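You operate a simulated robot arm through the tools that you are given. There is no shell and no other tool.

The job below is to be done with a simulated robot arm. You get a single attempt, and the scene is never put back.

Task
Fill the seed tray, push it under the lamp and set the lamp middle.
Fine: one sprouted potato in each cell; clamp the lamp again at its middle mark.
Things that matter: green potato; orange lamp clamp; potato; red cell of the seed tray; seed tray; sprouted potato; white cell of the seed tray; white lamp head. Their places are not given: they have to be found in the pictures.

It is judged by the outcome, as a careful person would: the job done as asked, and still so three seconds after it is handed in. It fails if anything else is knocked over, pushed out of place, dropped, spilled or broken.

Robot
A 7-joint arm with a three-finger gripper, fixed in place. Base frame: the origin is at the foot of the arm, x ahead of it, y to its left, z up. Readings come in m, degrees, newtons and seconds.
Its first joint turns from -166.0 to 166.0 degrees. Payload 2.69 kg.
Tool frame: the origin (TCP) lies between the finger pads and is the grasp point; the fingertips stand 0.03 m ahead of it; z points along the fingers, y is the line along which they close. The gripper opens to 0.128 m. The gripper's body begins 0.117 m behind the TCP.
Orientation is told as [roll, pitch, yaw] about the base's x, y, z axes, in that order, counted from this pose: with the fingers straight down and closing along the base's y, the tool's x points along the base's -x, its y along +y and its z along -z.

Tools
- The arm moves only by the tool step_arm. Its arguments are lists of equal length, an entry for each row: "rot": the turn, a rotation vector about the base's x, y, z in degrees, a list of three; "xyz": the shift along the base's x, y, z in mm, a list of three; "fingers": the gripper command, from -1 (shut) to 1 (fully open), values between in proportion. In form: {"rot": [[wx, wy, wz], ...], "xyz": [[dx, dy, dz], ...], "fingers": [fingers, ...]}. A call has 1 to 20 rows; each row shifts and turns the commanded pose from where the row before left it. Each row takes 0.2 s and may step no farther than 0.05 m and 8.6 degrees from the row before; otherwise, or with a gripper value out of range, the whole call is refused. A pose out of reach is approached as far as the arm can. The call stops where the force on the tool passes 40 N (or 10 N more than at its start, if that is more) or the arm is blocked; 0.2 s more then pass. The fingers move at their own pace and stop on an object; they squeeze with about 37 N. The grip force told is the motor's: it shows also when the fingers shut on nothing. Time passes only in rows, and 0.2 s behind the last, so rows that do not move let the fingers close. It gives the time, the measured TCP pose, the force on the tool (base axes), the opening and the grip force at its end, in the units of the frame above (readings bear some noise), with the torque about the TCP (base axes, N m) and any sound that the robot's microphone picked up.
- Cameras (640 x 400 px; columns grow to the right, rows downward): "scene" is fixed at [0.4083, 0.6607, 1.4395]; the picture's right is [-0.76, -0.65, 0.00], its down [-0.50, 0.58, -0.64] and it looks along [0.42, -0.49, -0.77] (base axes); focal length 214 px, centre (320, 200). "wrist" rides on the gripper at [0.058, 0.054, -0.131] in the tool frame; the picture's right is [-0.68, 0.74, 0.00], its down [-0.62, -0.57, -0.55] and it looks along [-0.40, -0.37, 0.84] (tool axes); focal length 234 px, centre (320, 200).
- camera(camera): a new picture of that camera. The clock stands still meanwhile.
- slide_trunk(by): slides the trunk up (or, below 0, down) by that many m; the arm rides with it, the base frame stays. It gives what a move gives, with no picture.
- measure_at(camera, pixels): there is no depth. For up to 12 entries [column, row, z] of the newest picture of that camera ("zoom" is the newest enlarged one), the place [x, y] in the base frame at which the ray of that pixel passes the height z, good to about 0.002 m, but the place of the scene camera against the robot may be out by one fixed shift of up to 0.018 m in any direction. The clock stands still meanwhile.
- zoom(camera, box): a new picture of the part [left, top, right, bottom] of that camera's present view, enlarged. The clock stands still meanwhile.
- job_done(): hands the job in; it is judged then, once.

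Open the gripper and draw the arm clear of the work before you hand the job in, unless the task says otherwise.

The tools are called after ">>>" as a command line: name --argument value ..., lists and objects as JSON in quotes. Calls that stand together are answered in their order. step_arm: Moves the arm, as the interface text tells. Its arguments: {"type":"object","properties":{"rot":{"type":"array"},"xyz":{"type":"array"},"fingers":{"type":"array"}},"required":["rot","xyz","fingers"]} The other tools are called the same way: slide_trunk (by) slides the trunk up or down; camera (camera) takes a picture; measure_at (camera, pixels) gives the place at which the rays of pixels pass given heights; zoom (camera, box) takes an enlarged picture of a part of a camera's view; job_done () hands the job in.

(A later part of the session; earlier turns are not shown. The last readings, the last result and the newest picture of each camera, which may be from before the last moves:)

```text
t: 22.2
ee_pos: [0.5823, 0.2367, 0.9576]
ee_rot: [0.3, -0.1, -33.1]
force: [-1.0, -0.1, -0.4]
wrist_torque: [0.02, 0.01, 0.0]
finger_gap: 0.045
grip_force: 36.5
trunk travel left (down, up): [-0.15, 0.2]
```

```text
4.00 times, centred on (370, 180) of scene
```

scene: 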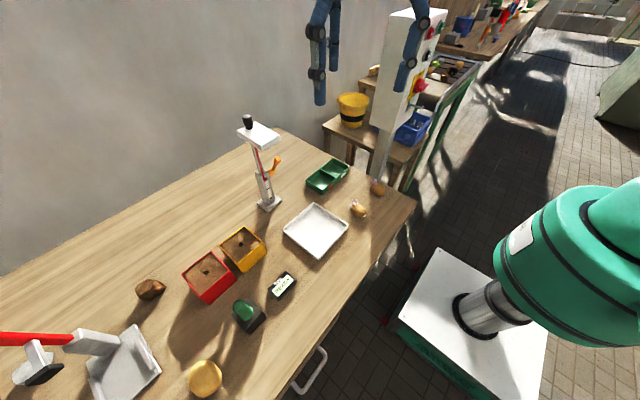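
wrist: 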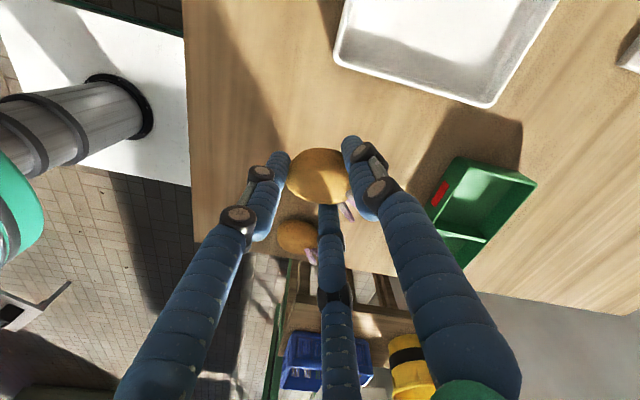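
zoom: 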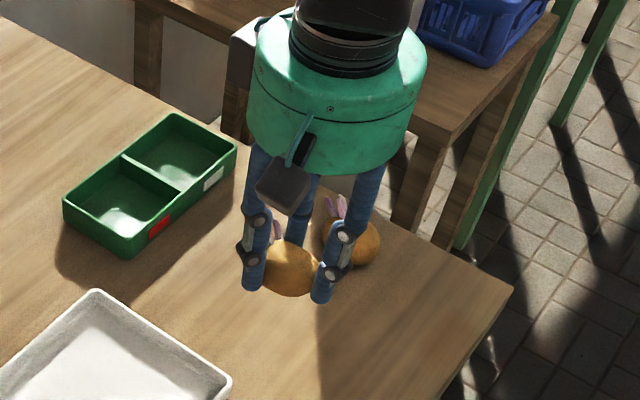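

The potato is held and lifted. I carry it over the red cell centre at about (0.774, 0.2115), keeping its underside above the tray rim.

>>> step_arm --rot '[[0, 0, 0], [0, 0, 0], [0, 0, 0], [0, 0, 0], [0, 0, 0], [0, 0, 0], [0, 0, 0]]' --xyz '[[32, -4, 6], [32, -4, 4], [32, -4, 0], [32, -4, 0], [32, -4, 0], [31, -5, 0], [0, 0, 0]]' --fingers '[-0.7, -0.7, -0.7, -0.7, -0.7, -0.7, -0.7]'

>>> camera --camera "wrist"

>>> zoom --camera "scene" --box '[290, 120, 400, 210]'

```text
t: 23.8
ee_pos: [0.7747, 0.2109, 0.9672]
ee_rot: [0.1, -0.1, -33.0]
force: [0.8, 0.1, -0.5]
wrist_torque: [0.04, 0.07, 0.01]
finger_gap: 0.0448
grip_force: 36.9
trunk travel left (down, up): [-0.15, 0.2]
```

```text
taken
```

wrist: 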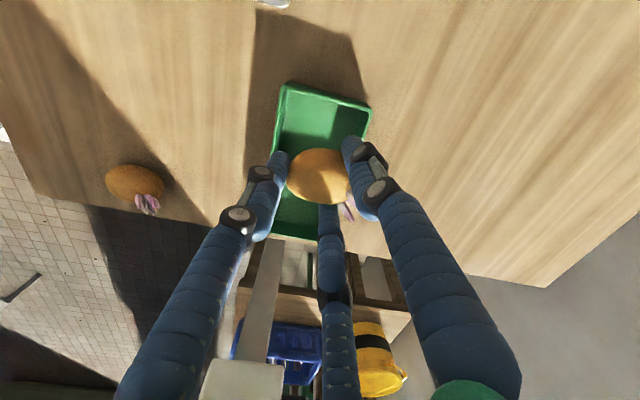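

```text
4.44 times, centred on (345, 165) of scene
```

zoom: 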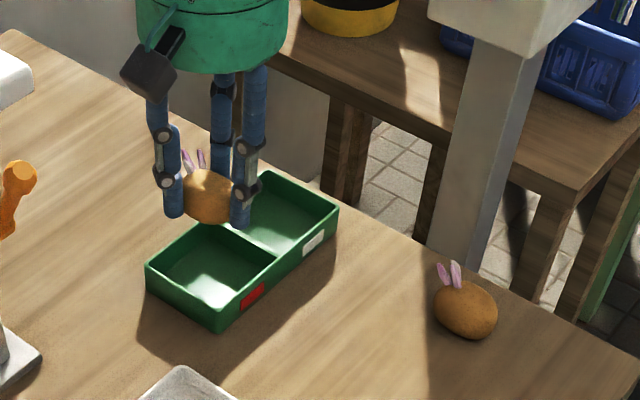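

From here the tray's +y end is visible at (285,87)–(370,107), giving a second sightline on the rim. I enlarge and measure it to fix the rim height.

>>> zoom --camera "wrist" --box '[265, 70, 385, 170]'

>>> measure_at --camera "zoom" --pixels '[[320, 200, 0.88]]'

```text
4.00 times, centred on (325, 120) of wrist
```

zoom: 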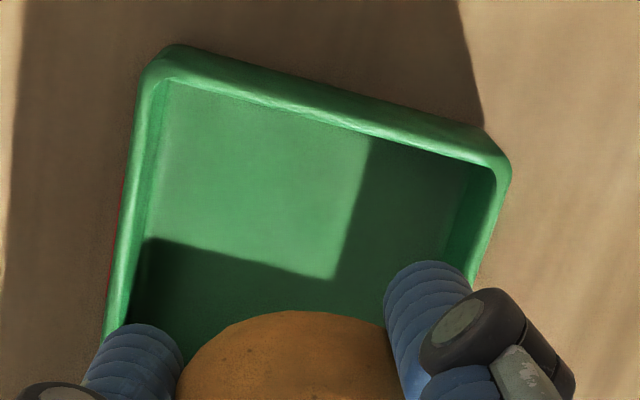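

```text
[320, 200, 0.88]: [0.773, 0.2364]
```

The zoom shows the outer foot edge from (165,45) to (485,130) and the rim corner points at (150,78) and (511,172). I measure them at table level and at rim candidates.

>>> measure_at --camera "zoom" --pixels '[[163, 47, 0.847], [485, 130, 0.847], [155, 78, 0.87], [155, 78, 0.88], [155, 78, 0.89], [510, 170, 0.87], [510, 170, 0.88], [510, 170, 0.89], [180, 82, 0.88], [492, 170, 0.88], [490, 250, 0.88], [115, 300, 0.88]]'

```text
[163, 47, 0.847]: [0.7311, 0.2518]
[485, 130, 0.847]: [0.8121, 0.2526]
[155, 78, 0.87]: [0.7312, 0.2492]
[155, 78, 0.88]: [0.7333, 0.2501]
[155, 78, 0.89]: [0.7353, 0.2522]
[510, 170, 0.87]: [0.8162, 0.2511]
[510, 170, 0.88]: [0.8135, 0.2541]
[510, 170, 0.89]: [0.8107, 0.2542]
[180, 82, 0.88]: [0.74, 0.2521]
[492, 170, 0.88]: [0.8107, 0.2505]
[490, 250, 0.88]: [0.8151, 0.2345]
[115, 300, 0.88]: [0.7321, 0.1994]
```

The tray spans x 0.731–0.813 and ends at y 0.2525, with rim at about z 0.883; the fingers should fit inside the red cell if I shift +3.5 mm in x. I lower so that the fingertips are just above the rim.

>>> step_arm --rot '[[0, 0, 0], [0, 0, 0], [0, 0, 0], [0, 0, 0]]' --xyz '[[3.5, -0.5, -15], [0, 0, -20], [0, 0, -16], [0, 0, 0]]' --fingers '[-0.7, -0.7, -0.7, -0.7]'

>>> zoom --camera "wrist" --box '[230, 80, 410, 230]'

>>> zoom --camera "scene" --box '[300, 140, 370, 210]'

```text
t: 24.8
ee_pos: [0.7779, 0.2119, 0.9167]
ee_rot: [0.1, -0.2, -33.1]
force: [0.4, 0.2, -1.2]
wrist_torque: [-0.03, -0.01, -0.01]
finger_gap: 0.0451
grip_force: 36.7
trunk travel left (down, up): [-0.15, 0.2]
```

```text
2.67 times, centred on (320, 155) of wrist
```

zoom: 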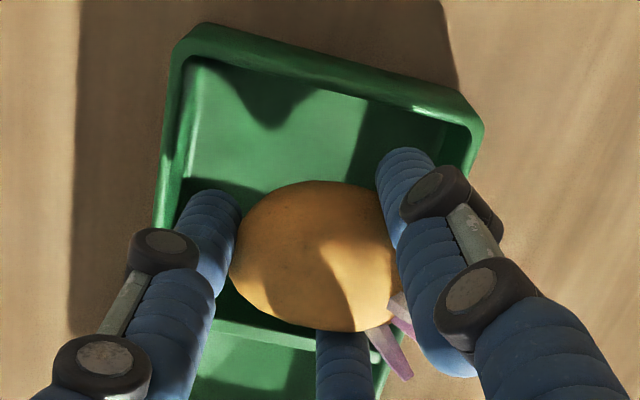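

```text
5.71 times, centred on (335, 175) of scene
```

zoom: 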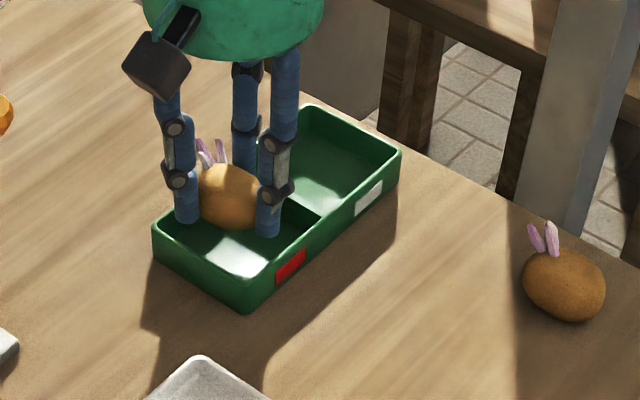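

The fingers sit within the red cell's outline in both views. I lower further in 3 mm steps, watching for contact.

>>> step_arm --rot '[[0, 0, 0], [0, 0, 0], [0, 0, 0], [0, 0, 0], [0, 0, 0]]' --xyz '[[1, -1, -3], [0, 0, -3], [0, 0, -3], [0, 0, -3], [0, 0, 0]]' --fingers '[-0.7, -0.7, -0.7, -0.7, -0.7]'

>>> zoom --camera "scene" --box '[300, 140, 370, 210]'

>>> zoom --camera "wrist" --box '[230, 80, 410, 230]'

```text
t: 26.0
ee_pos: [0.7781, 0.2102, 0.9049]
ee_rot: [0.2, -0.2, -33.1]
force: [-0.7, -0.8, -0.6]
wrist_torque: [0.0, 0.02, -0.02]
finger_gap: 0.0448
grip_force: 37.5
trunk travel left (down, up): [-0.15, 0.2]
```

```text
5.71 times, centred on (335, 175) of scene
```

zoom: 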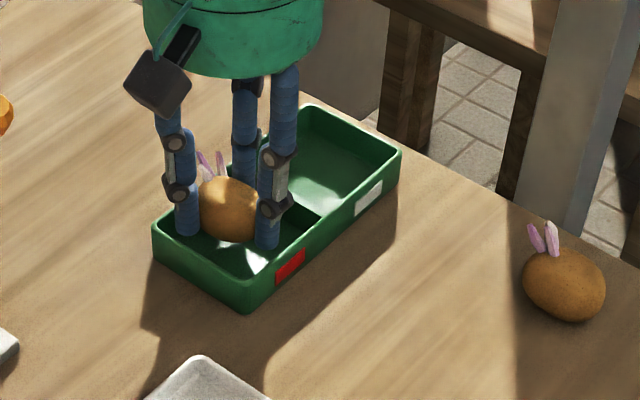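

```text
2.67 times, centred on (320, 155) of wrist
```

zoom: 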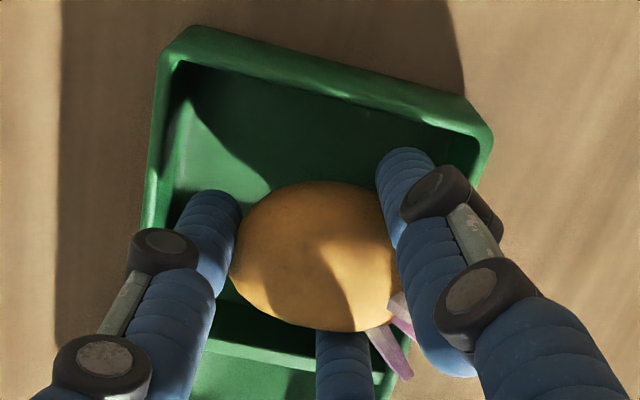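

No contact yet with the fingertips below the rim. I lower three more 3 mm steps.

>>> step_arm --rot '[[0, 0, 0], [0, 0, 0], [0, 0, 0], [0, 0, 0]]' --xyz '[[0, 0, -3], [0, 0, -3], [0, 0, -2], [0, 0, 0]]' --fingers '[-0.7, -0.7, -0.7, -0.7]'

>>> zoom --camera "scene" --box '[300, 140, 370, 210]'

>>> zoom --camera "wrist" --box '[230, 80, 410, 230]'

```text
t: 27.0
ee_pos: [0.7797, 0.2114, 0.8973]
ee_rot: [0.2, -0.3, -33.1]
force: [-0.8, -0.5, 1.1]
wrist_torque: [-0.01, -0.05, 0.03]
finger_gap: 0.045
grip_force: 36.8
trunk travel left (down, up): [-0.15, 0.2]
```

```text
5.71 times, centred on (335, 175) of scene
```

zoom: 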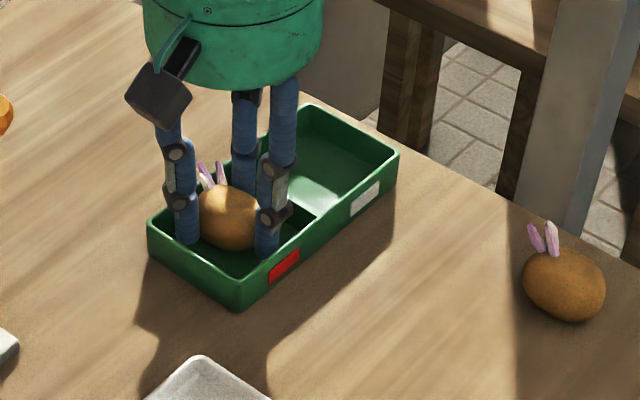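

```text
2.67 times, centred on (320, 155) of wrist
```

zoom: 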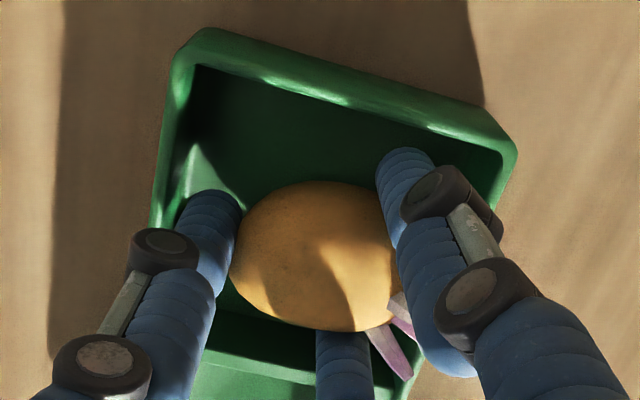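

The tray slid by a few millimetres as a finger brushed it, and the potato's underside is now only about 5 mm above the floor. I release by opening just a little, to gap 0.051 m.

>>> step_arm --rot '[[0, 0, 0], [0, 0, 0], [0, 0, 0], [0, 0, 0], [0, 0, 0]]' --xyz '[[0, 0, 0], [0, 0, 0], [0, 0, 0], [0, 0, 0], [0, 0, 0]]' --fingers '[-0.3, -0.25, -0.2, -0.2, -0.2]'

>>> zoom --camera "scene" --box '[300, 140, 370, 210]'

>>> zoom --camera "wrist" --box '[230, 80, 410, 230]'

```text
t: 28.2
ee_pos: [0.7787, 0.2102, 0.8971]
ee_rot: [0.1, -0.1, -33.2]
force: [-0.3, -0.5, 0.7]
wrist_torque: [-0.02, 0.01, 0.05]
finger_gap: 0.0509
grip_force: 0.1
trunk travel left (down, up): [-0.15, 0.2]
```

```text
5.71 times, centred on (335, 175) of scene
```

zoom: 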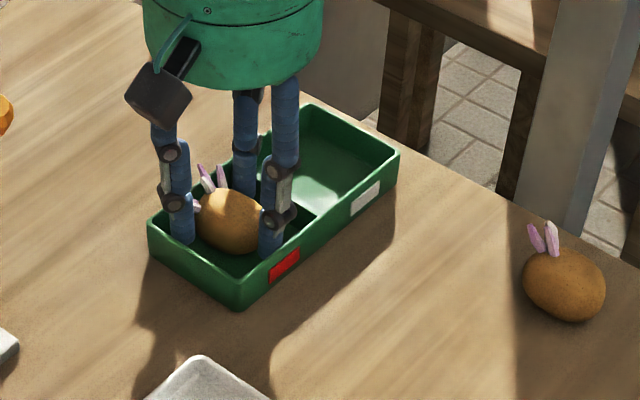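

```text
2.67 times, centred on (320, 155) of wrist
```

zoom: 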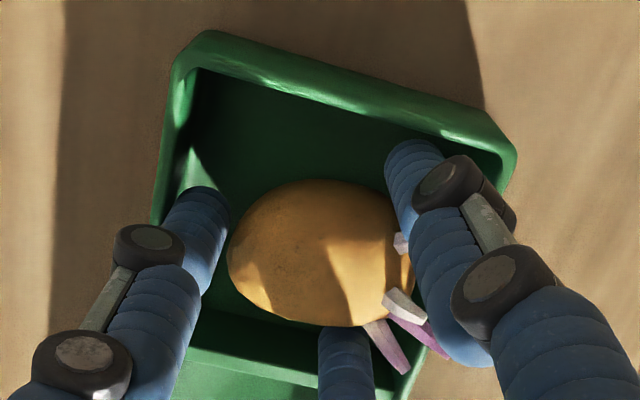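

The potato rests in the red cell and the fingers are free of it. I lift straight up in small steps and check.

>>> step_arm --rot '[[0, 0, 0], [0, 0, 0], [0, 0, 0], [0, 0, 0], [0, 0, 0], [0, 0, 0]]' --xyz '[[0, 0, 4], [0, 0, 8], [0, 0, 12], [0, 0, 25], [0, 0, 40], [0, 0, 0]]' --fingers '[-0.2, -0.2, -0.2, -0.2, 0.0, 0.2]'

>>> zoom --camera "scene" --box '[300, 140, 400, 220]'

>>> camera --camera "wrist"

```text
t: 29.6
ee_pos: [0.7785, 0.2101, 0.9878]
ee_rot: [0.2, -0.2, -33.1]
force: [-1.5, -0.1, 0.8]
wrist_torque: [0.01, -0.07, 0.03]
finger_gap: 0.0768
grip_force: 0.0
trunk travel left (down, up): [-0.15, 0.2]
```

```text
5.00 times, centred on (350, 180) of scene
```

zoom: 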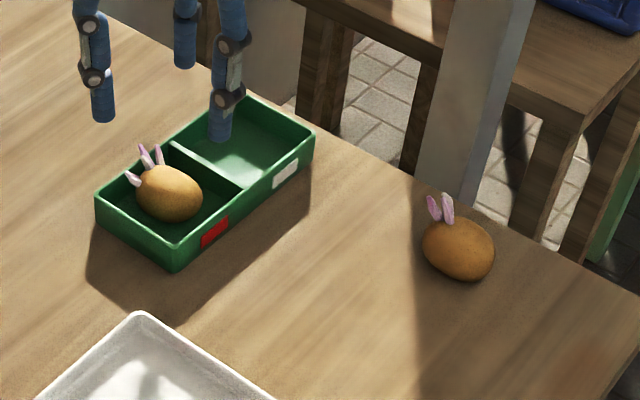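

```text
taken
```

wrist: 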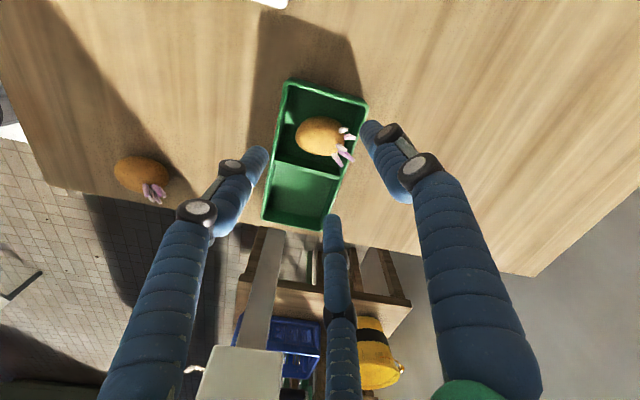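

Potato 1 sits upright in the red cell. I enlarge the tray to measure its new place.

>>> zoom --camera "wrist" --box '[250, 70, 380, 235]'

>>> measure_at --camera "wrist" --pixels '[[142, 174, 0.869], [115, 172, 0.869], [169, 176, 0.869], [155, 195, 0.9]]'

```text
2.42 times, centred on (315, 152) of wrist
```

zoom: 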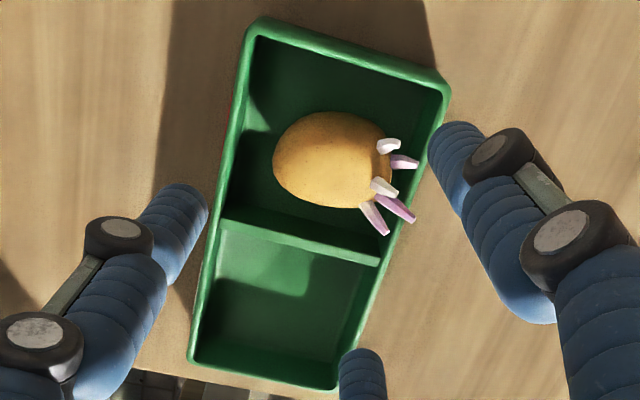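

```text
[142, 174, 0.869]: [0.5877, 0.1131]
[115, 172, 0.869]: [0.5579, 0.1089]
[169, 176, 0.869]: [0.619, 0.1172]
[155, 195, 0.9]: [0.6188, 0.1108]
```

I measure the tray's rim corners and divider from this zoom.

>>> measure_at --camera "zoom" --pixels '[[258, 18, 0.847], [440, 72, 0.847], [450, 90, 0.883], [188, 359, 0.883], [338, 391, 0.883], [222, 212, 0.883], [380, 262, 0.883], [249, 38, 0.883], [332, 160, 0.873]]'

```text
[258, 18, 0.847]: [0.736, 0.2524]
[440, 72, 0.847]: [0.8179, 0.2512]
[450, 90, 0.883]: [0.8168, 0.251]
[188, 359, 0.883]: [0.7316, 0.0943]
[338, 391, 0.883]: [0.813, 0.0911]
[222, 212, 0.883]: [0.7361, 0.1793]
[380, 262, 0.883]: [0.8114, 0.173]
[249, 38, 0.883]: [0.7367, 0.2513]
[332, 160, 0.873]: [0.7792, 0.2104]
```

The tray now spans x 0.735–0.8165, y 0.091–0.252, with the white cell centred near (0.776, 0.132). I go to above potato 2 at (0.588, 0.113) with the same hand angle.

>>> step_arm --rot '[[0, 0, 0], [0, 0, 0], [0, 0, 0], [0, 0, 0], [0, 0, 0], [0, 0, 0], [0, 0, 0]]' --xyz '[[-35, -16, 5], [-35, -16, 5], [-35, -16, 0], [-35, -16, 0], [-30, -16, 0], [-20.5, -17, 0], [0, 0, 0]]' --fingers '[0.4, 0.4, 0.4, 0.4, 0.4, 0.4, 0.4]'

>>> zoom --camera "wrist" --box '[240, 90, 400, 250]'

>>> measure_at --camera "zoom" --pixels '[[320, 200, 0.87]]'

```text
t: 31.2
ee_pos: [0.5878, 0.113, 0.9956]
ee_rot: [0.2, -0.1, -33.0]
force: [-0.3, 0.0, 0.6]
wrist_torque: [0.02, -0.01, 0.03]
finger_gap: 0.0896
grip_force: 0.0
trunk travel left (down, up): [-0.15, 0.2]
```

```text
2.50 times, centred on (320, 170) of wrist
```

zoom: 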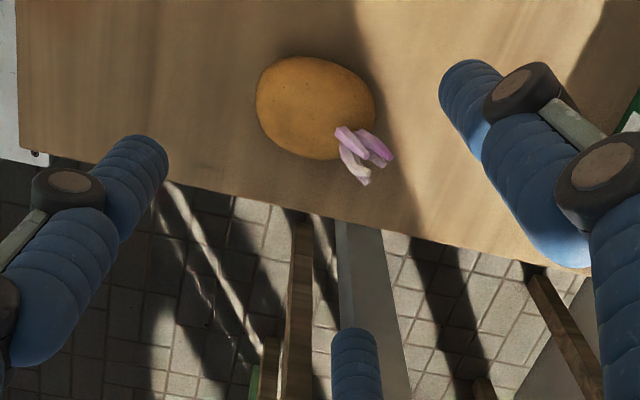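

```text
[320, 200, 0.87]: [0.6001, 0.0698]
```

Potato 2 is at zoom (315,108). I measure its outline for the centre.

>>> measure_at --camera "zoom" --pixels '[[315, 108, 0.871], [256, 100, 0.871], [376, 112, 0.871], [310, 57, 0.871], [318, 160, 0.871]]'

```text
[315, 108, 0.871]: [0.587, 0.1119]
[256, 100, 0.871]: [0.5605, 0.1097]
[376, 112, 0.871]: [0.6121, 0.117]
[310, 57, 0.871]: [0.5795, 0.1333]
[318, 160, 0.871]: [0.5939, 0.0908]
```

The centre is (0.587, 0.112), almost under the tool. I lower to TCP z 0.889 and close gradually.

>>> step_arm --rot '[[0, 0, 0], [0, 0, 0], [0, 0, 0], [0, 0, 0], [0, 0, 0], [0, 0, 0]]' --xyz '[[-0.5, -1, -30], [0, 0, -30], [0, 0, -25], [0, 0, -12], [0, 0, -10], [0, 0, 0]]' --fingers '[0.4, 0.4, 0.4, 0.4, 0.4, 0.4]'

>>> step_arm --rot '[[0, 0, 0], [0, 0, 0], [0, 0, 0], [0, 0, 0], [0, 0, 0], [0, 0, 0]]' --xyz '[[0, 0, 0], [0, 0, 0], [0, 0, 0], [0, 0, 0], [0, 0, 0], [0, 0, 0]]' --fingers '[0.1, -0.1, -0.3, -0.5, -0.7, -0.7]'

>>> camera --camera "wrist"

>>> zoom --camera "scene" --box '[310, 140, 430, 230]'

```text
t: 32.6
ee_pos: [0.5876, 0.1124, 0.8883]
ee_rot: [0.1, -0.1, -33.1]
force: [-0.2, 0.5, 0.5]
wrist_torque: [-0.03, -0.03, 0.0]
finger_gap: 0.0897
grip_force: 0.0
trunk travel left (down, up): [-0.15, 0.2]
```

```text
t: 34.0
ee_pos: [0.5869, 0.1115, 0.8885]
ee_rot: [0.2, -0.3, -33.1]
force: [0.5, 0.9, 0.9]
wrist_torque: [0.01, 0.0, 0.0]
finger_gap: 0.043
grip_force: 37.3
trunk travel left (down, up): [-0.15, 0.2]
```

```text
taken
```

wrist: 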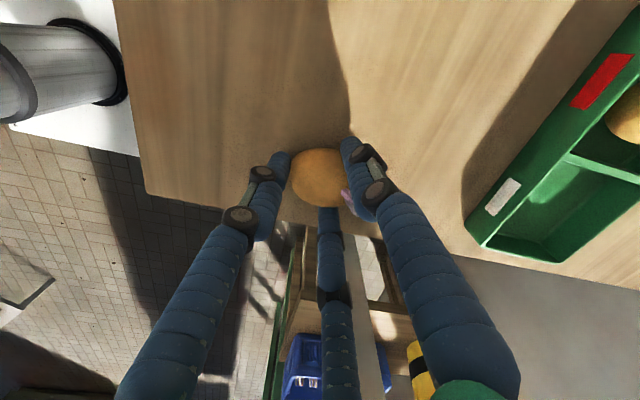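

```text
4.44 times, centred on (370, 185) of scene
```

zoom: 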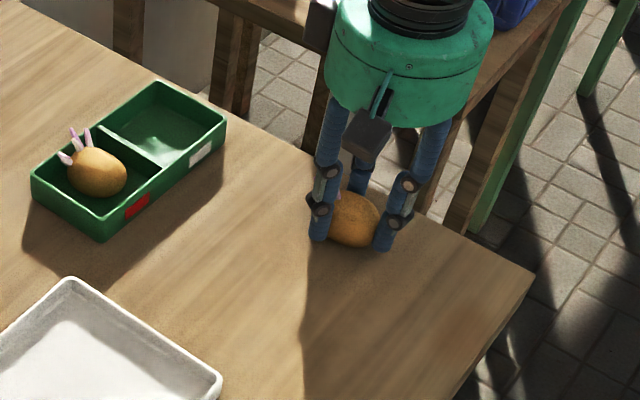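

The grip holds potato 2 at gap 0.043 m. I lift it 80 mm, then carry it over the white cell at (0.778, 0.133).

>>> step_arm --rot '[[0, 0, 0], [0, 0, 0], [0, 0, 0], [0, 0, 0], [0, 0, 0], [0, 0, 0], [0, 0, 0], [0, 0, 0], [0, 0, 0], [0, 0, 0], [0, 0, 0]]' --xyz '[[0, 0, 10], [0, 0, 15], [0, 0, 25], [0, 0, 30], [32, 3.5, 0], [32, 3.5, 0], [32, 3.5, 0], [32, 3.5, 0], [32, 3.5, 0], [31, 4, 0], [0, 0, 0]]' --fingers '[-0.7, -0.7, -0.7, -0.7, -0.7, -0.7, -0.7, -0.7, -0.7, -0.7, -0.7]'

>>> zoom --camera "wrist" --box '[230, 80, 410, 230]'

>>> zoom --camera "scene" --box '[300, 120, 400, 210]'

```text
t: 36.4
ee_pos: [0.7789, 0.1338, 0.9679]
ee_rot: [0.1, -0.3, -33.1]
force: [0.5, 0.1, -1.6]
wrist_torque: [-0.02, 0.0, 0.03]
finger_gap: 0.043
grip_force: 37.1
trunk travel left (down, up): [-0.15, 0.2]
```

```text
2.67 times, centred on (320, 155) of wrist
```

zoom: 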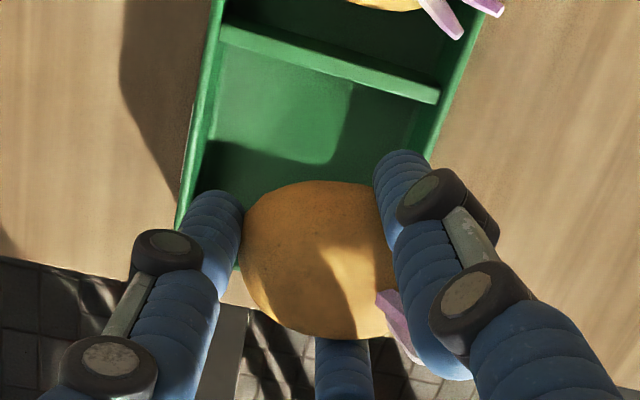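

```text
4.44 times, centred on (350, 165) of scene
```

zoom: 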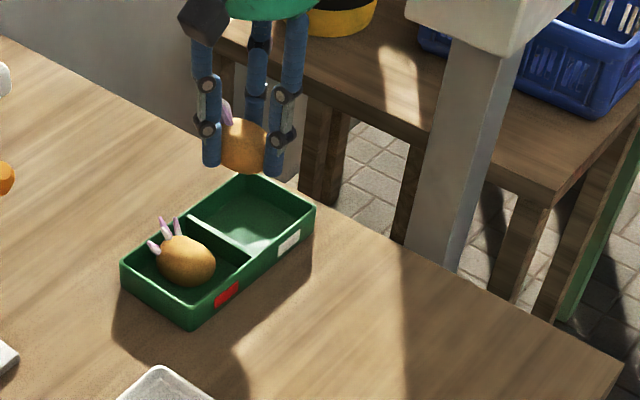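

Potato 2 hangs above the white cell. I measure the divider and side walls once more before lowering.

>>> measure_at --camera "zoom" --pixels '[[222, 22, 0.883], [438, 98, 0.883], [225, 38, 0.883], [432, 105, 0.883], [178, 222, 0.883], [480, 20, 0.883], [208, 30, 0.883]]'

```text
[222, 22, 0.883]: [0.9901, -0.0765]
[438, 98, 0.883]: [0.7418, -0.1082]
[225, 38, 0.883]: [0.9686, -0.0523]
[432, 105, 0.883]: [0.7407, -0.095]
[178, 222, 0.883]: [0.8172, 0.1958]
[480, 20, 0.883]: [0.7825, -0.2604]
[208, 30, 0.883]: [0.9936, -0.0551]
```

That measured on the newer scene zoom by mistake, so I convert to wrist picture pixels and measure again.

>>> camera --camera "wrist"

>>> measure_at --camera "wrist" --pixels '[[283.3, 89.4, 0.883], [364.2, 116, 0.883], [284.4, 93.5, 0.883], [362, 119, 0.883], [266.7, 163.3, 0.883], [380, 87.5, 0.883]]'

```text
taken
```

wrist: 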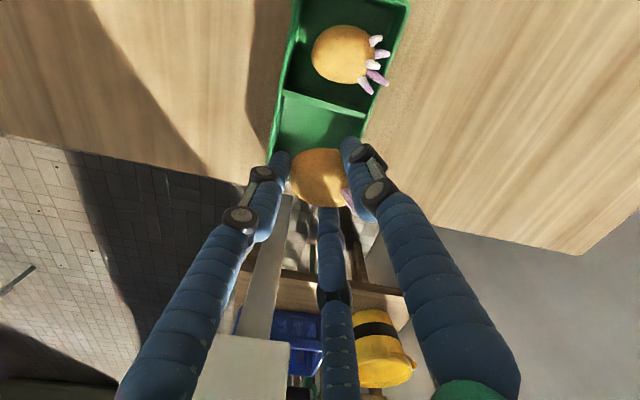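

```text
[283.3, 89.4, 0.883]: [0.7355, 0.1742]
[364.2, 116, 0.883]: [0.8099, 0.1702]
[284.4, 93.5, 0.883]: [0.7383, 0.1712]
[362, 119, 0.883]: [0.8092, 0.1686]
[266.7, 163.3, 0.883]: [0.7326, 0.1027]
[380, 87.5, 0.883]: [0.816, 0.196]
```

The divider lies at y about 0.171, so the white cell's centre is y 0.1325, and the tool is within 1.5 mm of it. I lower to just above the rim, then in 3 mm steps into the cell.

>>> step_arm --rot '[[0, 0, 0], [0, 0, 0], [0, 0, 0], [0, 0, 0]]' --xyz '[[0, -1, -15], [0, 0, -20], [0, 0, -16], [0, 0, 0]]' --fingers '[-0.7, -0.7, -0.7, -0.7]'

>>> step_arm --rot '[[0, 0, 0], [0, 0, 0], [0, 0, 0], [0, 0, 0], [0, 0, 0]]' --xyz '[[0, 0, -3], [0, 0, -3], [0, 0, -3], [0, 0, -3], [0, 0, 0]]' --fingers '[-0.7, -0.7, -0.7, -0.7, -0.7]'

>>> zoom --camera "wrist" --box '[230, 80, 410, 230]'

>>> zoom --camera "scene" --box '[300, 130, 380, 210]'

```text
t: 37.4
ee_pos: [0.7777, 0.1337, 0.9181]
ee_rot: [0.2, -0.3, -33.1]
force: [0.8, 0.2, -0.7]
wrist_torque: [0.02, 0.03, 0.02]
finger_gap: 0.0427
grip_force: 36.8
trunk travel left (down, up): [-0.15, 0.2]
```

```text
t: 38.6
ee_pos: [0.7787, 0.1332, 0.9052]
ee_rot: [0.0, -0.2, -33.1]
force: [0.0, 0.0, 0.0]
wrist_torque: [-0.01, 0.01, 0.02]
finger_gap: 0.0429
grip_force: 36.9
trunk travel left (down, up): [-0.15, 0.2]
```

```text
2.67 times, centred on (320, 155) of wrist
```

zoom: 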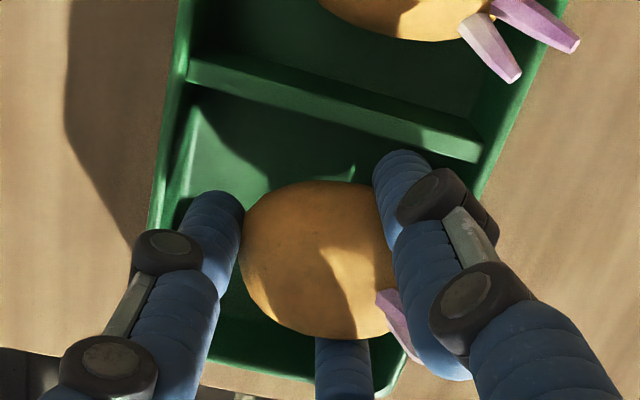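

```text
5.00 times, centred on (340, 170) of scene
```

zoom: 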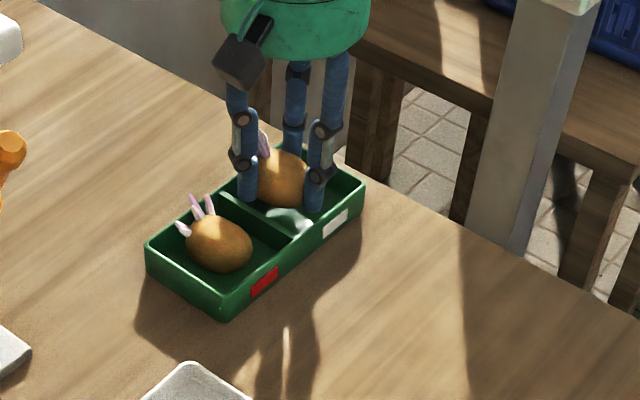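

The hand fits in the white cell with no contact force. I lower 8 mm more and release by opening slightly to gap 0.049.

>>> step_arm --rot '[[0, 0, 0], [0, 0, 0], [0, 0, 0], [0, 0, 0]]' --xyz '[[0, 0, -3], [0, 0, -3], [0, 0, -2], [0, 0, 0]]' --fingers '[-0.7, -0.7, -0.7, -0.7]'

>>> step_arm --rot '[[0, 0, 0], [0, 0, 0], [0, 0, 0], [0, 0, 0], [0, 0, 0]]' --xyz '[[0, 0, 0], [0, 0, 0], [0, 0, 0], [0, 0, 0], [0, 0, 0]]' --fingers '[-0.33, -0.28, -0.23, -0.22, -0.22]'

>>> zoom --camera "wrist" --box '[230, 80, 410, 230]'

>>> zoom --camera "scene" --box '[300, 130, 380, 210]'

```text
t: 39.6
ee_pos: [0.7784, 0.1335, 0.8984]
ee_rot: [0.1, -0.2, -33.1]
force: [-0.1, 0.7, -0.5]
wrist_torque: [-0.01, -0.01, -0.01]
finger_gap: 0.0428
grip_force: 37.1
trunk travel left (down, up): [-0.15, 0.2]
```

```text
t: 40.8
ee_pos: [0.7787, 0.1334, 0.8978]
ee_rot: [0.1, -0.1, -33.1]
force: [0.5, -1.0, -0.1]
wrist_torque: [0.0, 0.01, -0.03]
finger_gap: 0.0498
grip_force: 0.0
trunk travel left (down, up): [-0.15, 0.2]
```

```text
2.67 times, centred on (320, 155) of wrist
```

zoom: 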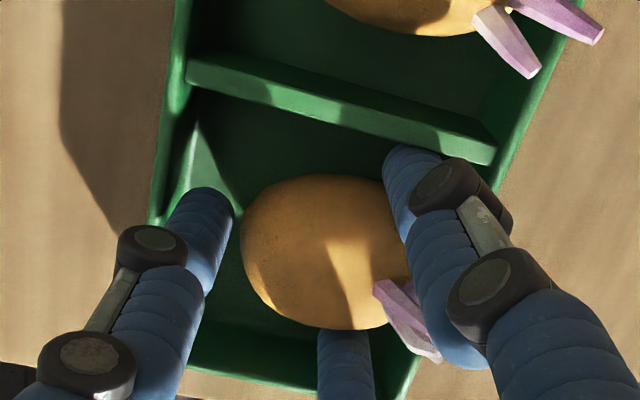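

```text
5.00 times, centred on (340, 170) of scene
```

zoom: 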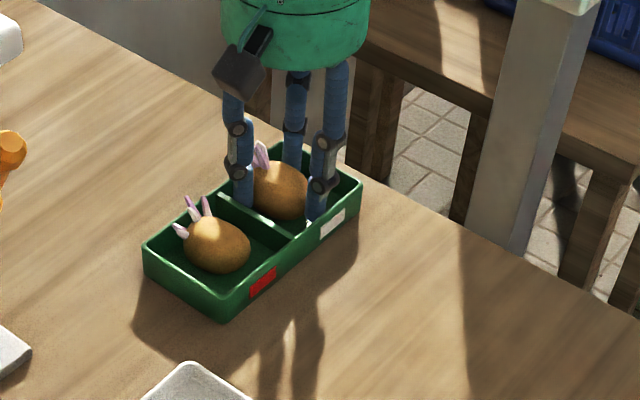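

Potato 2 is released and rests in the white cell. I lift straight up and check.

>>> step_arm --rot '[[0, 0, 0], [0, 0, 0], [0, 0, 0], [0, 0, 0], [0, 0, 0], [0, 0, 0]]' --xyz '[[0, 0, 4], [0, 0, 8], [0, 0, 12], [0, 0, 25], [0, 0, 40], [0, 0, 0]]' --fingers '[-0.22, -0.22, -0.22, -0.22, 0.0, 0.2]'

>>> camera --camera "wrist"

>>> zoom --camera "scene" --box '[230, 100, 390, 220]'

```text
t: 42.2
ee_pos: [0.7788, 0.133, 0.9871]
ee_rot: [0.2, -0.3, -33.1]
force: [-0.4, 0.7, 0.8]
wrist_torque: [0.0, -0.09, -0.05]
finger_gap: 0.0768
grip_force: 0.0
trunk travel left (down, up): [-0.15, 0.2]
```

```text
taken
```

wrist: 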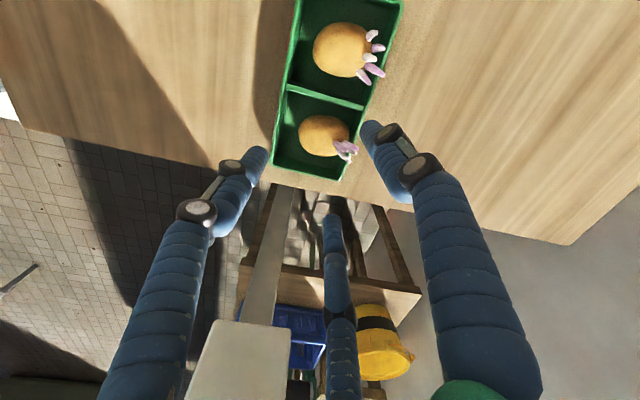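

```text
3.33 times, centred on (310, 160) of scene
```

zoom: 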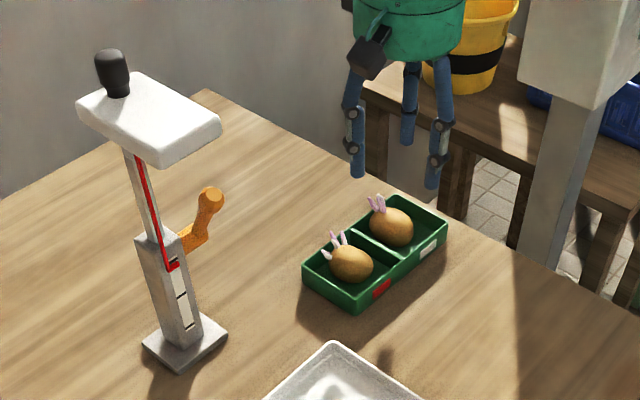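

Both sprouted potatoes sit upright, one in each cell. I leave the tray for now and go to look at the lamp from its right side: I rise and turn the hand by +168° so that its camera faces +y.

>>> step_arm --rot '[[0, 0, 8.4], [0, 0, 8.4], [0, 0, 8.4], [0, 0, 8.4], [0, 0, 8.4], [0, 0, 8.4], [0, 0, 8.4], [0, 0, 8.4], [0, 0, 8.4], [0, 0, 8.4], [0, 0, 8.4], [0, 0, 8.4], [0, 0, 8.4], [0, 0, 8.4], [0, 0, 8.4], [0, 0, 8.4], [0, 0, 8.4], [0, 0, 8.4], [0, 0, 8.4], [0, 0, 8.4]]' --xyz '[[0, 0, 15], [0, 0, 15], [0, 0, 15], [0, 0, 15], [0, 0, 15], [0, 0, 8], [0, 0, 0], [0, 0, 0], [0, 0, 0], [0, 0, 0], [0, 0, 0], [0, 0, 0], [0, 0, 0], [0, 0, 0], [0, 0, 0], [0, 0, 0], [0, 0, 0], [0, 0, 0], [0, 0, 0], [0, 0, 0]]' --fingers '[0.2, 0.2, 0.2, 0.2, 0.2, 0.2, 0.2, 0.2, 0.2, 0.2, 0.2, 0.2, 0.2, 0.2, 0.2, 0.2, 0.2, 0.2, 0.2, 0.2]'

>>> camera --camera "wrist"

```text
t: 46.4
ee_pos: [0.779, 0.1334, 1.0698]
ee_rot: [0.1, -0.2, 135.0]
force: [-0.3, 0.4, 0.0]
wrist_torque: [-0.01, 0.01, -0.02]
finger_gap: 0.0768
grip_force: 0.0
trunk travel left (down, up): [-0.15, 0.2]
```

```text
taken
```

wrist: 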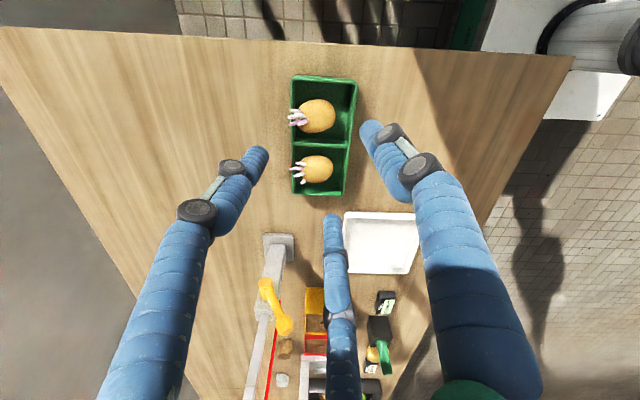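

Now the camera looks toward +y and shows tray, white tray and lamp base together. I enlarge this view to measure the corridor the tray must pass.

>>> zoom --camera "wrist" --box '[230, 60, 430, 200]'

>>> zoom --camera "wrist" --box '[230, 190, 430, 330]'

>>> measure_at --camera "zoom" --pixels '[[105, 143, 0.856], [208, 143, 0.856], [190, 165, 0.856], [205, 185, 0.856], [362, 72, 0.865], [602, 72, 0.865], [585, 268, 0.865], [368, 262, 0.865]]'

```text
2.86 times, centred on (330, 130) of wrist
```

zoom: 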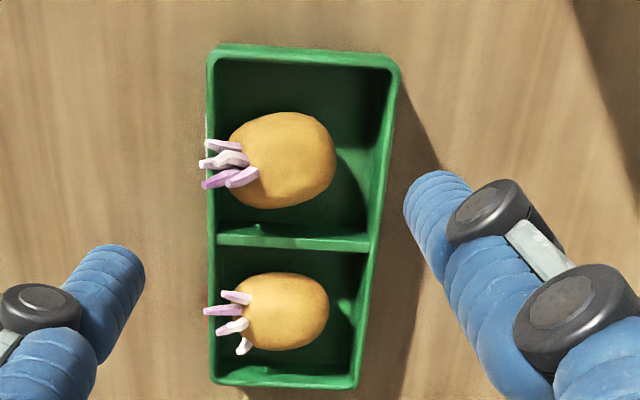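

```text
2.86 times, centred on (330, 260) of wrist
```

zoom: 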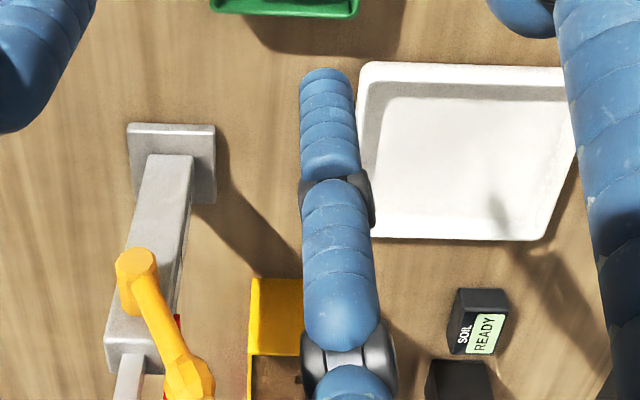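

```text
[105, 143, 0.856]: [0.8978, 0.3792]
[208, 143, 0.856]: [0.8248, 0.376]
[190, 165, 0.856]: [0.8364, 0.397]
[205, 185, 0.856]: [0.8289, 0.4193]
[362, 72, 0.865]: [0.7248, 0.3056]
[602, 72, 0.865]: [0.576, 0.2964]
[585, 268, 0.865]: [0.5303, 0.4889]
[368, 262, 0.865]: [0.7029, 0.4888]
```

I measure the base plate's front edge and the white tray's near edge in this zoom, and the green tray's rim corners in the full picture.

>>> measure_at --camera "zoom" --pixels '[[215, 130, 0.856], [216, 200, 0.856], [128, 128, 0.856], [216, 200, 0.847], [216, 130, 0.847], [360, 75, 0.865], [360, 225, 0.865], [137, 268, 0.972], [190, 378, 1.036], [175, 325, 0.976]]'

>>> measure_at --camera "wrist" --pixels '[[358, 83.8, 0.883], [290.5, 79.3, 0.883], [291.5, 193.5, 0.883], [343, 195.5, 0.883], [294, 147, 0.883], [346, 148, 0.883]]'

```text
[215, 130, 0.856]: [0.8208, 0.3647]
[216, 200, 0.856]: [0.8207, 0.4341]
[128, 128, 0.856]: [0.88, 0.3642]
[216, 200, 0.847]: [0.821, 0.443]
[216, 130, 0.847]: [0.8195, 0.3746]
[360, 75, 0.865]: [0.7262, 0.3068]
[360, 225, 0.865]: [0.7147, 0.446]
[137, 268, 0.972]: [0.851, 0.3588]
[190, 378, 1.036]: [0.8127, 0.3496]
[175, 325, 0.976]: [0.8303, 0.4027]
```

```text
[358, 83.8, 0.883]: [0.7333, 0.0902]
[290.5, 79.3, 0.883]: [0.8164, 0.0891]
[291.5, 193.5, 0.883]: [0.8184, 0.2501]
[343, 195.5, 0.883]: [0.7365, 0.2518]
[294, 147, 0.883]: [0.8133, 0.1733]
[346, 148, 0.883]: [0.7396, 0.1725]
```

The base plate spans x 0.8205–0.88, y 0.364–0.434, and the white tray's back edge is at x 0.725, so the corridor for the tray (0.082 wide) is 0.0955 wide. I tilt the tool 40° toward +y and move in to view the lamp from its right side.

>>> step_arm --rot '[[8, 0, 0], [8, 0, 0], [8, 0, 0], [8, 0, 0], [8, 0, 0], [0, 0, 0]]' --xyz '[[9, 8, 0], [9, 8, 0], [9, 8, 0], [9, 8, 0], [9, 8, 0], [0, 0, 0]]' --fingers '[0.4, 0.6, 0.8, 1, 1, 1]'

>>> camera --camera "wrist"

>>> zoom --camera "wrist" --box '[210, 100, 410, 280]'

```text
t: 47.8
ee_pos: [0.824, 0.1724, 1.0705]
ee_rot: [-30.6, -27.3, 142.6]
force: [0.1, -0.2, 0.4]
wrist_torque: [0.07, 0.03, 0.04]
finger_gap: 0.128
grip_force: 0.0
trunk travel left (down, up): [-0.15, 0.2]
```

```text
taken
```

wrist: 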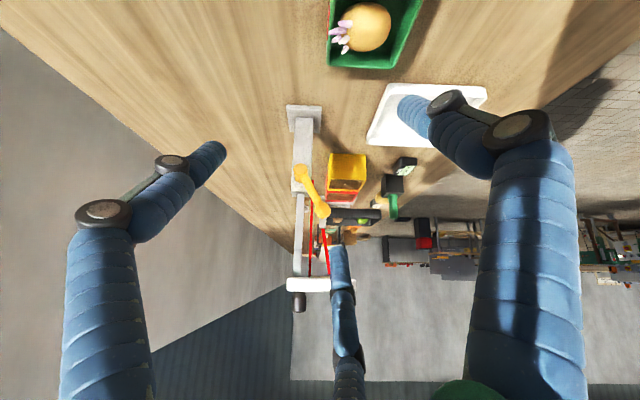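

```text
2.22 times, centred on (310, 190) of wrist
```

zoom: 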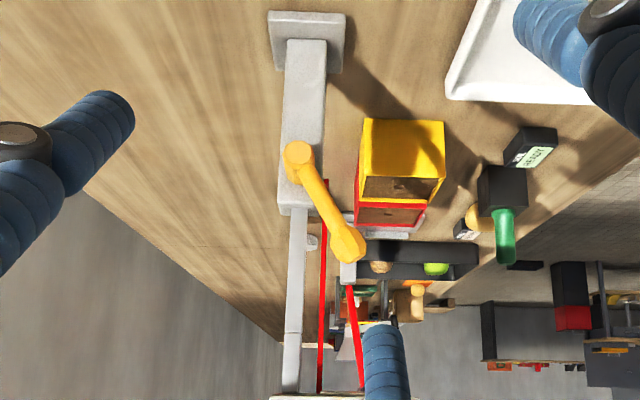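

In this side view the lever pivots at about (303,170) and its ball is at (320,210), with the head at (310,285) and the knob at (298,302). I zoom closer on the lever and on the head.

>>> zoom --camera "wrist" --box '[275, 140, 345, 230]'

>>> zoom --camera "wrist" --box '[270, 220, 350, 320]'

>>> measure_at --camera "wrist" --pixels '[[303, 172, 0.96], [303, 172, 0.98], [303, 172, 1.0], [320, 211, 1.0], [320, 211, 1.03], [320, 211, 1.06]]'

```text
4.44 times, centred on (310, 185) of wrist
```

zoom: 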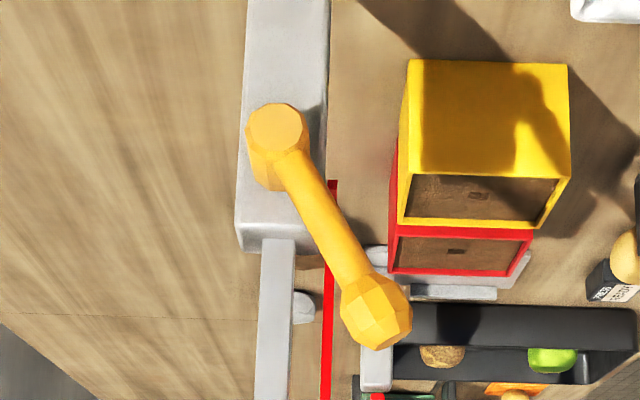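

```text
4.00 times, centred on (310, 270) of wrist
```

zoom: 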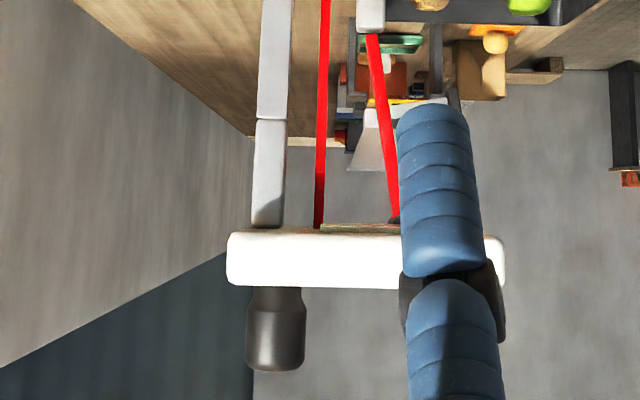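

```text
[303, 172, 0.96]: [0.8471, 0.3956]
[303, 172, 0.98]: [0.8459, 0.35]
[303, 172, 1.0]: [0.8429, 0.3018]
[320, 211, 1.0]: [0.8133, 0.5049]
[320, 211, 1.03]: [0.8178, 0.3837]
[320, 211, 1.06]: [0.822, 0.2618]
```

The head reaches forward from the post (x about 0.765–0.87) with the knob straight above the post, and the lever leans about 30° forward of vertical. I measure the lever ball and pivot precisely in this view.

>>> measure_at --camera "wrist" --pixels '[[322.4, 210.5, 1.02], [322.4, 210.5, 1.03], [322.4, 210.5, 1.04], [300, 172, 0.96], [300, 172, 0.97], [300, 172, 0.98], [329, 283, 1.1], [288, 285, 1.1], [298, 302, 1.14]]'

```text
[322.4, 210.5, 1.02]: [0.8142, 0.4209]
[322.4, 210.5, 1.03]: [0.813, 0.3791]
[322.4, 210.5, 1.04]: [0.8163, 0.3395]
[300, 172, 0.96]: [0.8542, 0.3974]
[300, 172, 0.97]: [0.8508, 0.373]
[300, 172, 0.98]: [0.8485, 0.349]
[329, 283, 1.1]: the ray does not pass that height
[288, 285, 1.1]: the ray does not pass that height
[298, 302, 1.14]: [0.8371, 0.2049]
```

Combining the sightlines, the ball is at about (0.814, 0.357, 1.036) and the pivot near (0.85, 0.36, 0.975). I turn the hand about its own axis so the lever's neck will pass between two fingers, narrow the fingers to a loose cage (gap 0.03), and move nearer.

>>> step_arm --rot '[[0, 4.93, -5.87], [0, 4.93, -5.87], [0, 4.93, -5.87], [0, 4.93, -5.87], [0, 4.93, -5.87], [0, 4.93, -5.87], [0, 4.93, -5.87], [0, 4.93, -5.87], [0, 4.93, -5.87], [0, 0, 0]]' --xyz '[[-1.1, 8, 3.6], [-1.1, 8, 3.6], [-1.1, 8, 3.6], [-1.1, 8, 3.6], [-1.1, 8, 3.6], [-1.1, 8, 3.6], [-1.1, 8, 3.6], [-1.1, 8, 3.6], [-1.1, 8, 3.6], [0, 0, 0]]' --fingers '[0.6, 0.2, -0.2, -0.4, -0.5, -0.5, -0.5, -0.5, -0.5, -0.5]'

>>> camera --camera "wrist"

>>> zoom --camera "scene" --box '[220, 90, 360, 220]'

```text
t: 50.0
ee_pos: [0.813, 0.2457, 1.1019]
ee_rot: [19.1, -36.2, 59.6]
force: [0.6, 0.5, -0.9]
wrist_torque: [0.01, -0.01, 0.0]
finger_gap: 0.032
grip_force: 0.0
trunk travel left (down, up): [-0.15, 0.2]
```

```text
taken
```

wrist: 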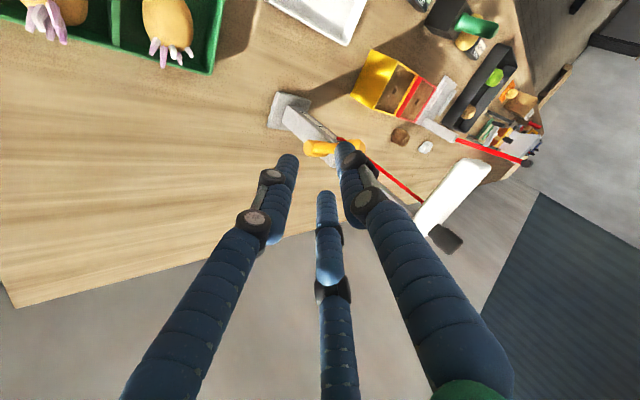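

```text
3.08 times, centred on (290, 155) of scene
```

zoom: 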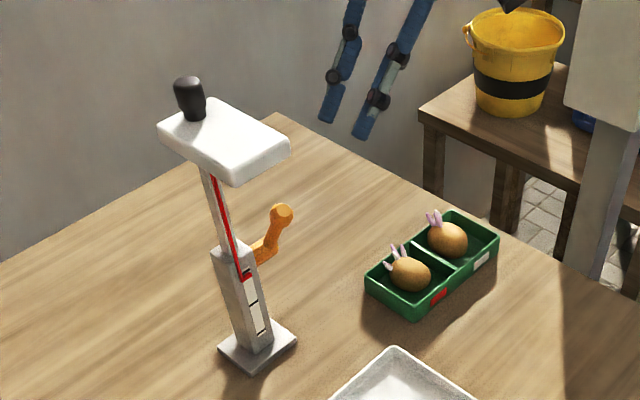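

The lever is at about (320,148) in the wrist picture, partly behind a finger. I zoom to see it.

>>> zoom --camera "wrist" --box '[260, 80, 480, 260]'

>>> measure_at --camera "wrist" --pixels '[[314, 147, 0.975], [354, 147, 1.036], [348, 146, 1.036], [319, 150, 1.036]]'

```text
2.22 times, centred on (370, 170) of wrist
```

zoom: 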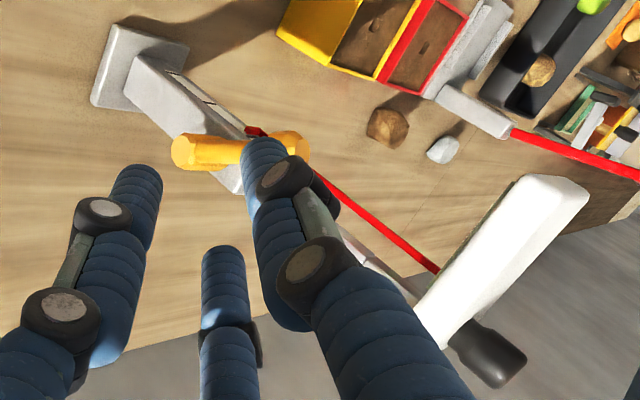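

```text
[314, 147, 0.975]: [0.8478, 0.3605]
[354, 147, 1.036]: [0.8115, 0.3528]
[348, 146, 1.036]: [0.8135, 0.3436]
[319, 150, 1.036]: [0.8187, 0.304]
```

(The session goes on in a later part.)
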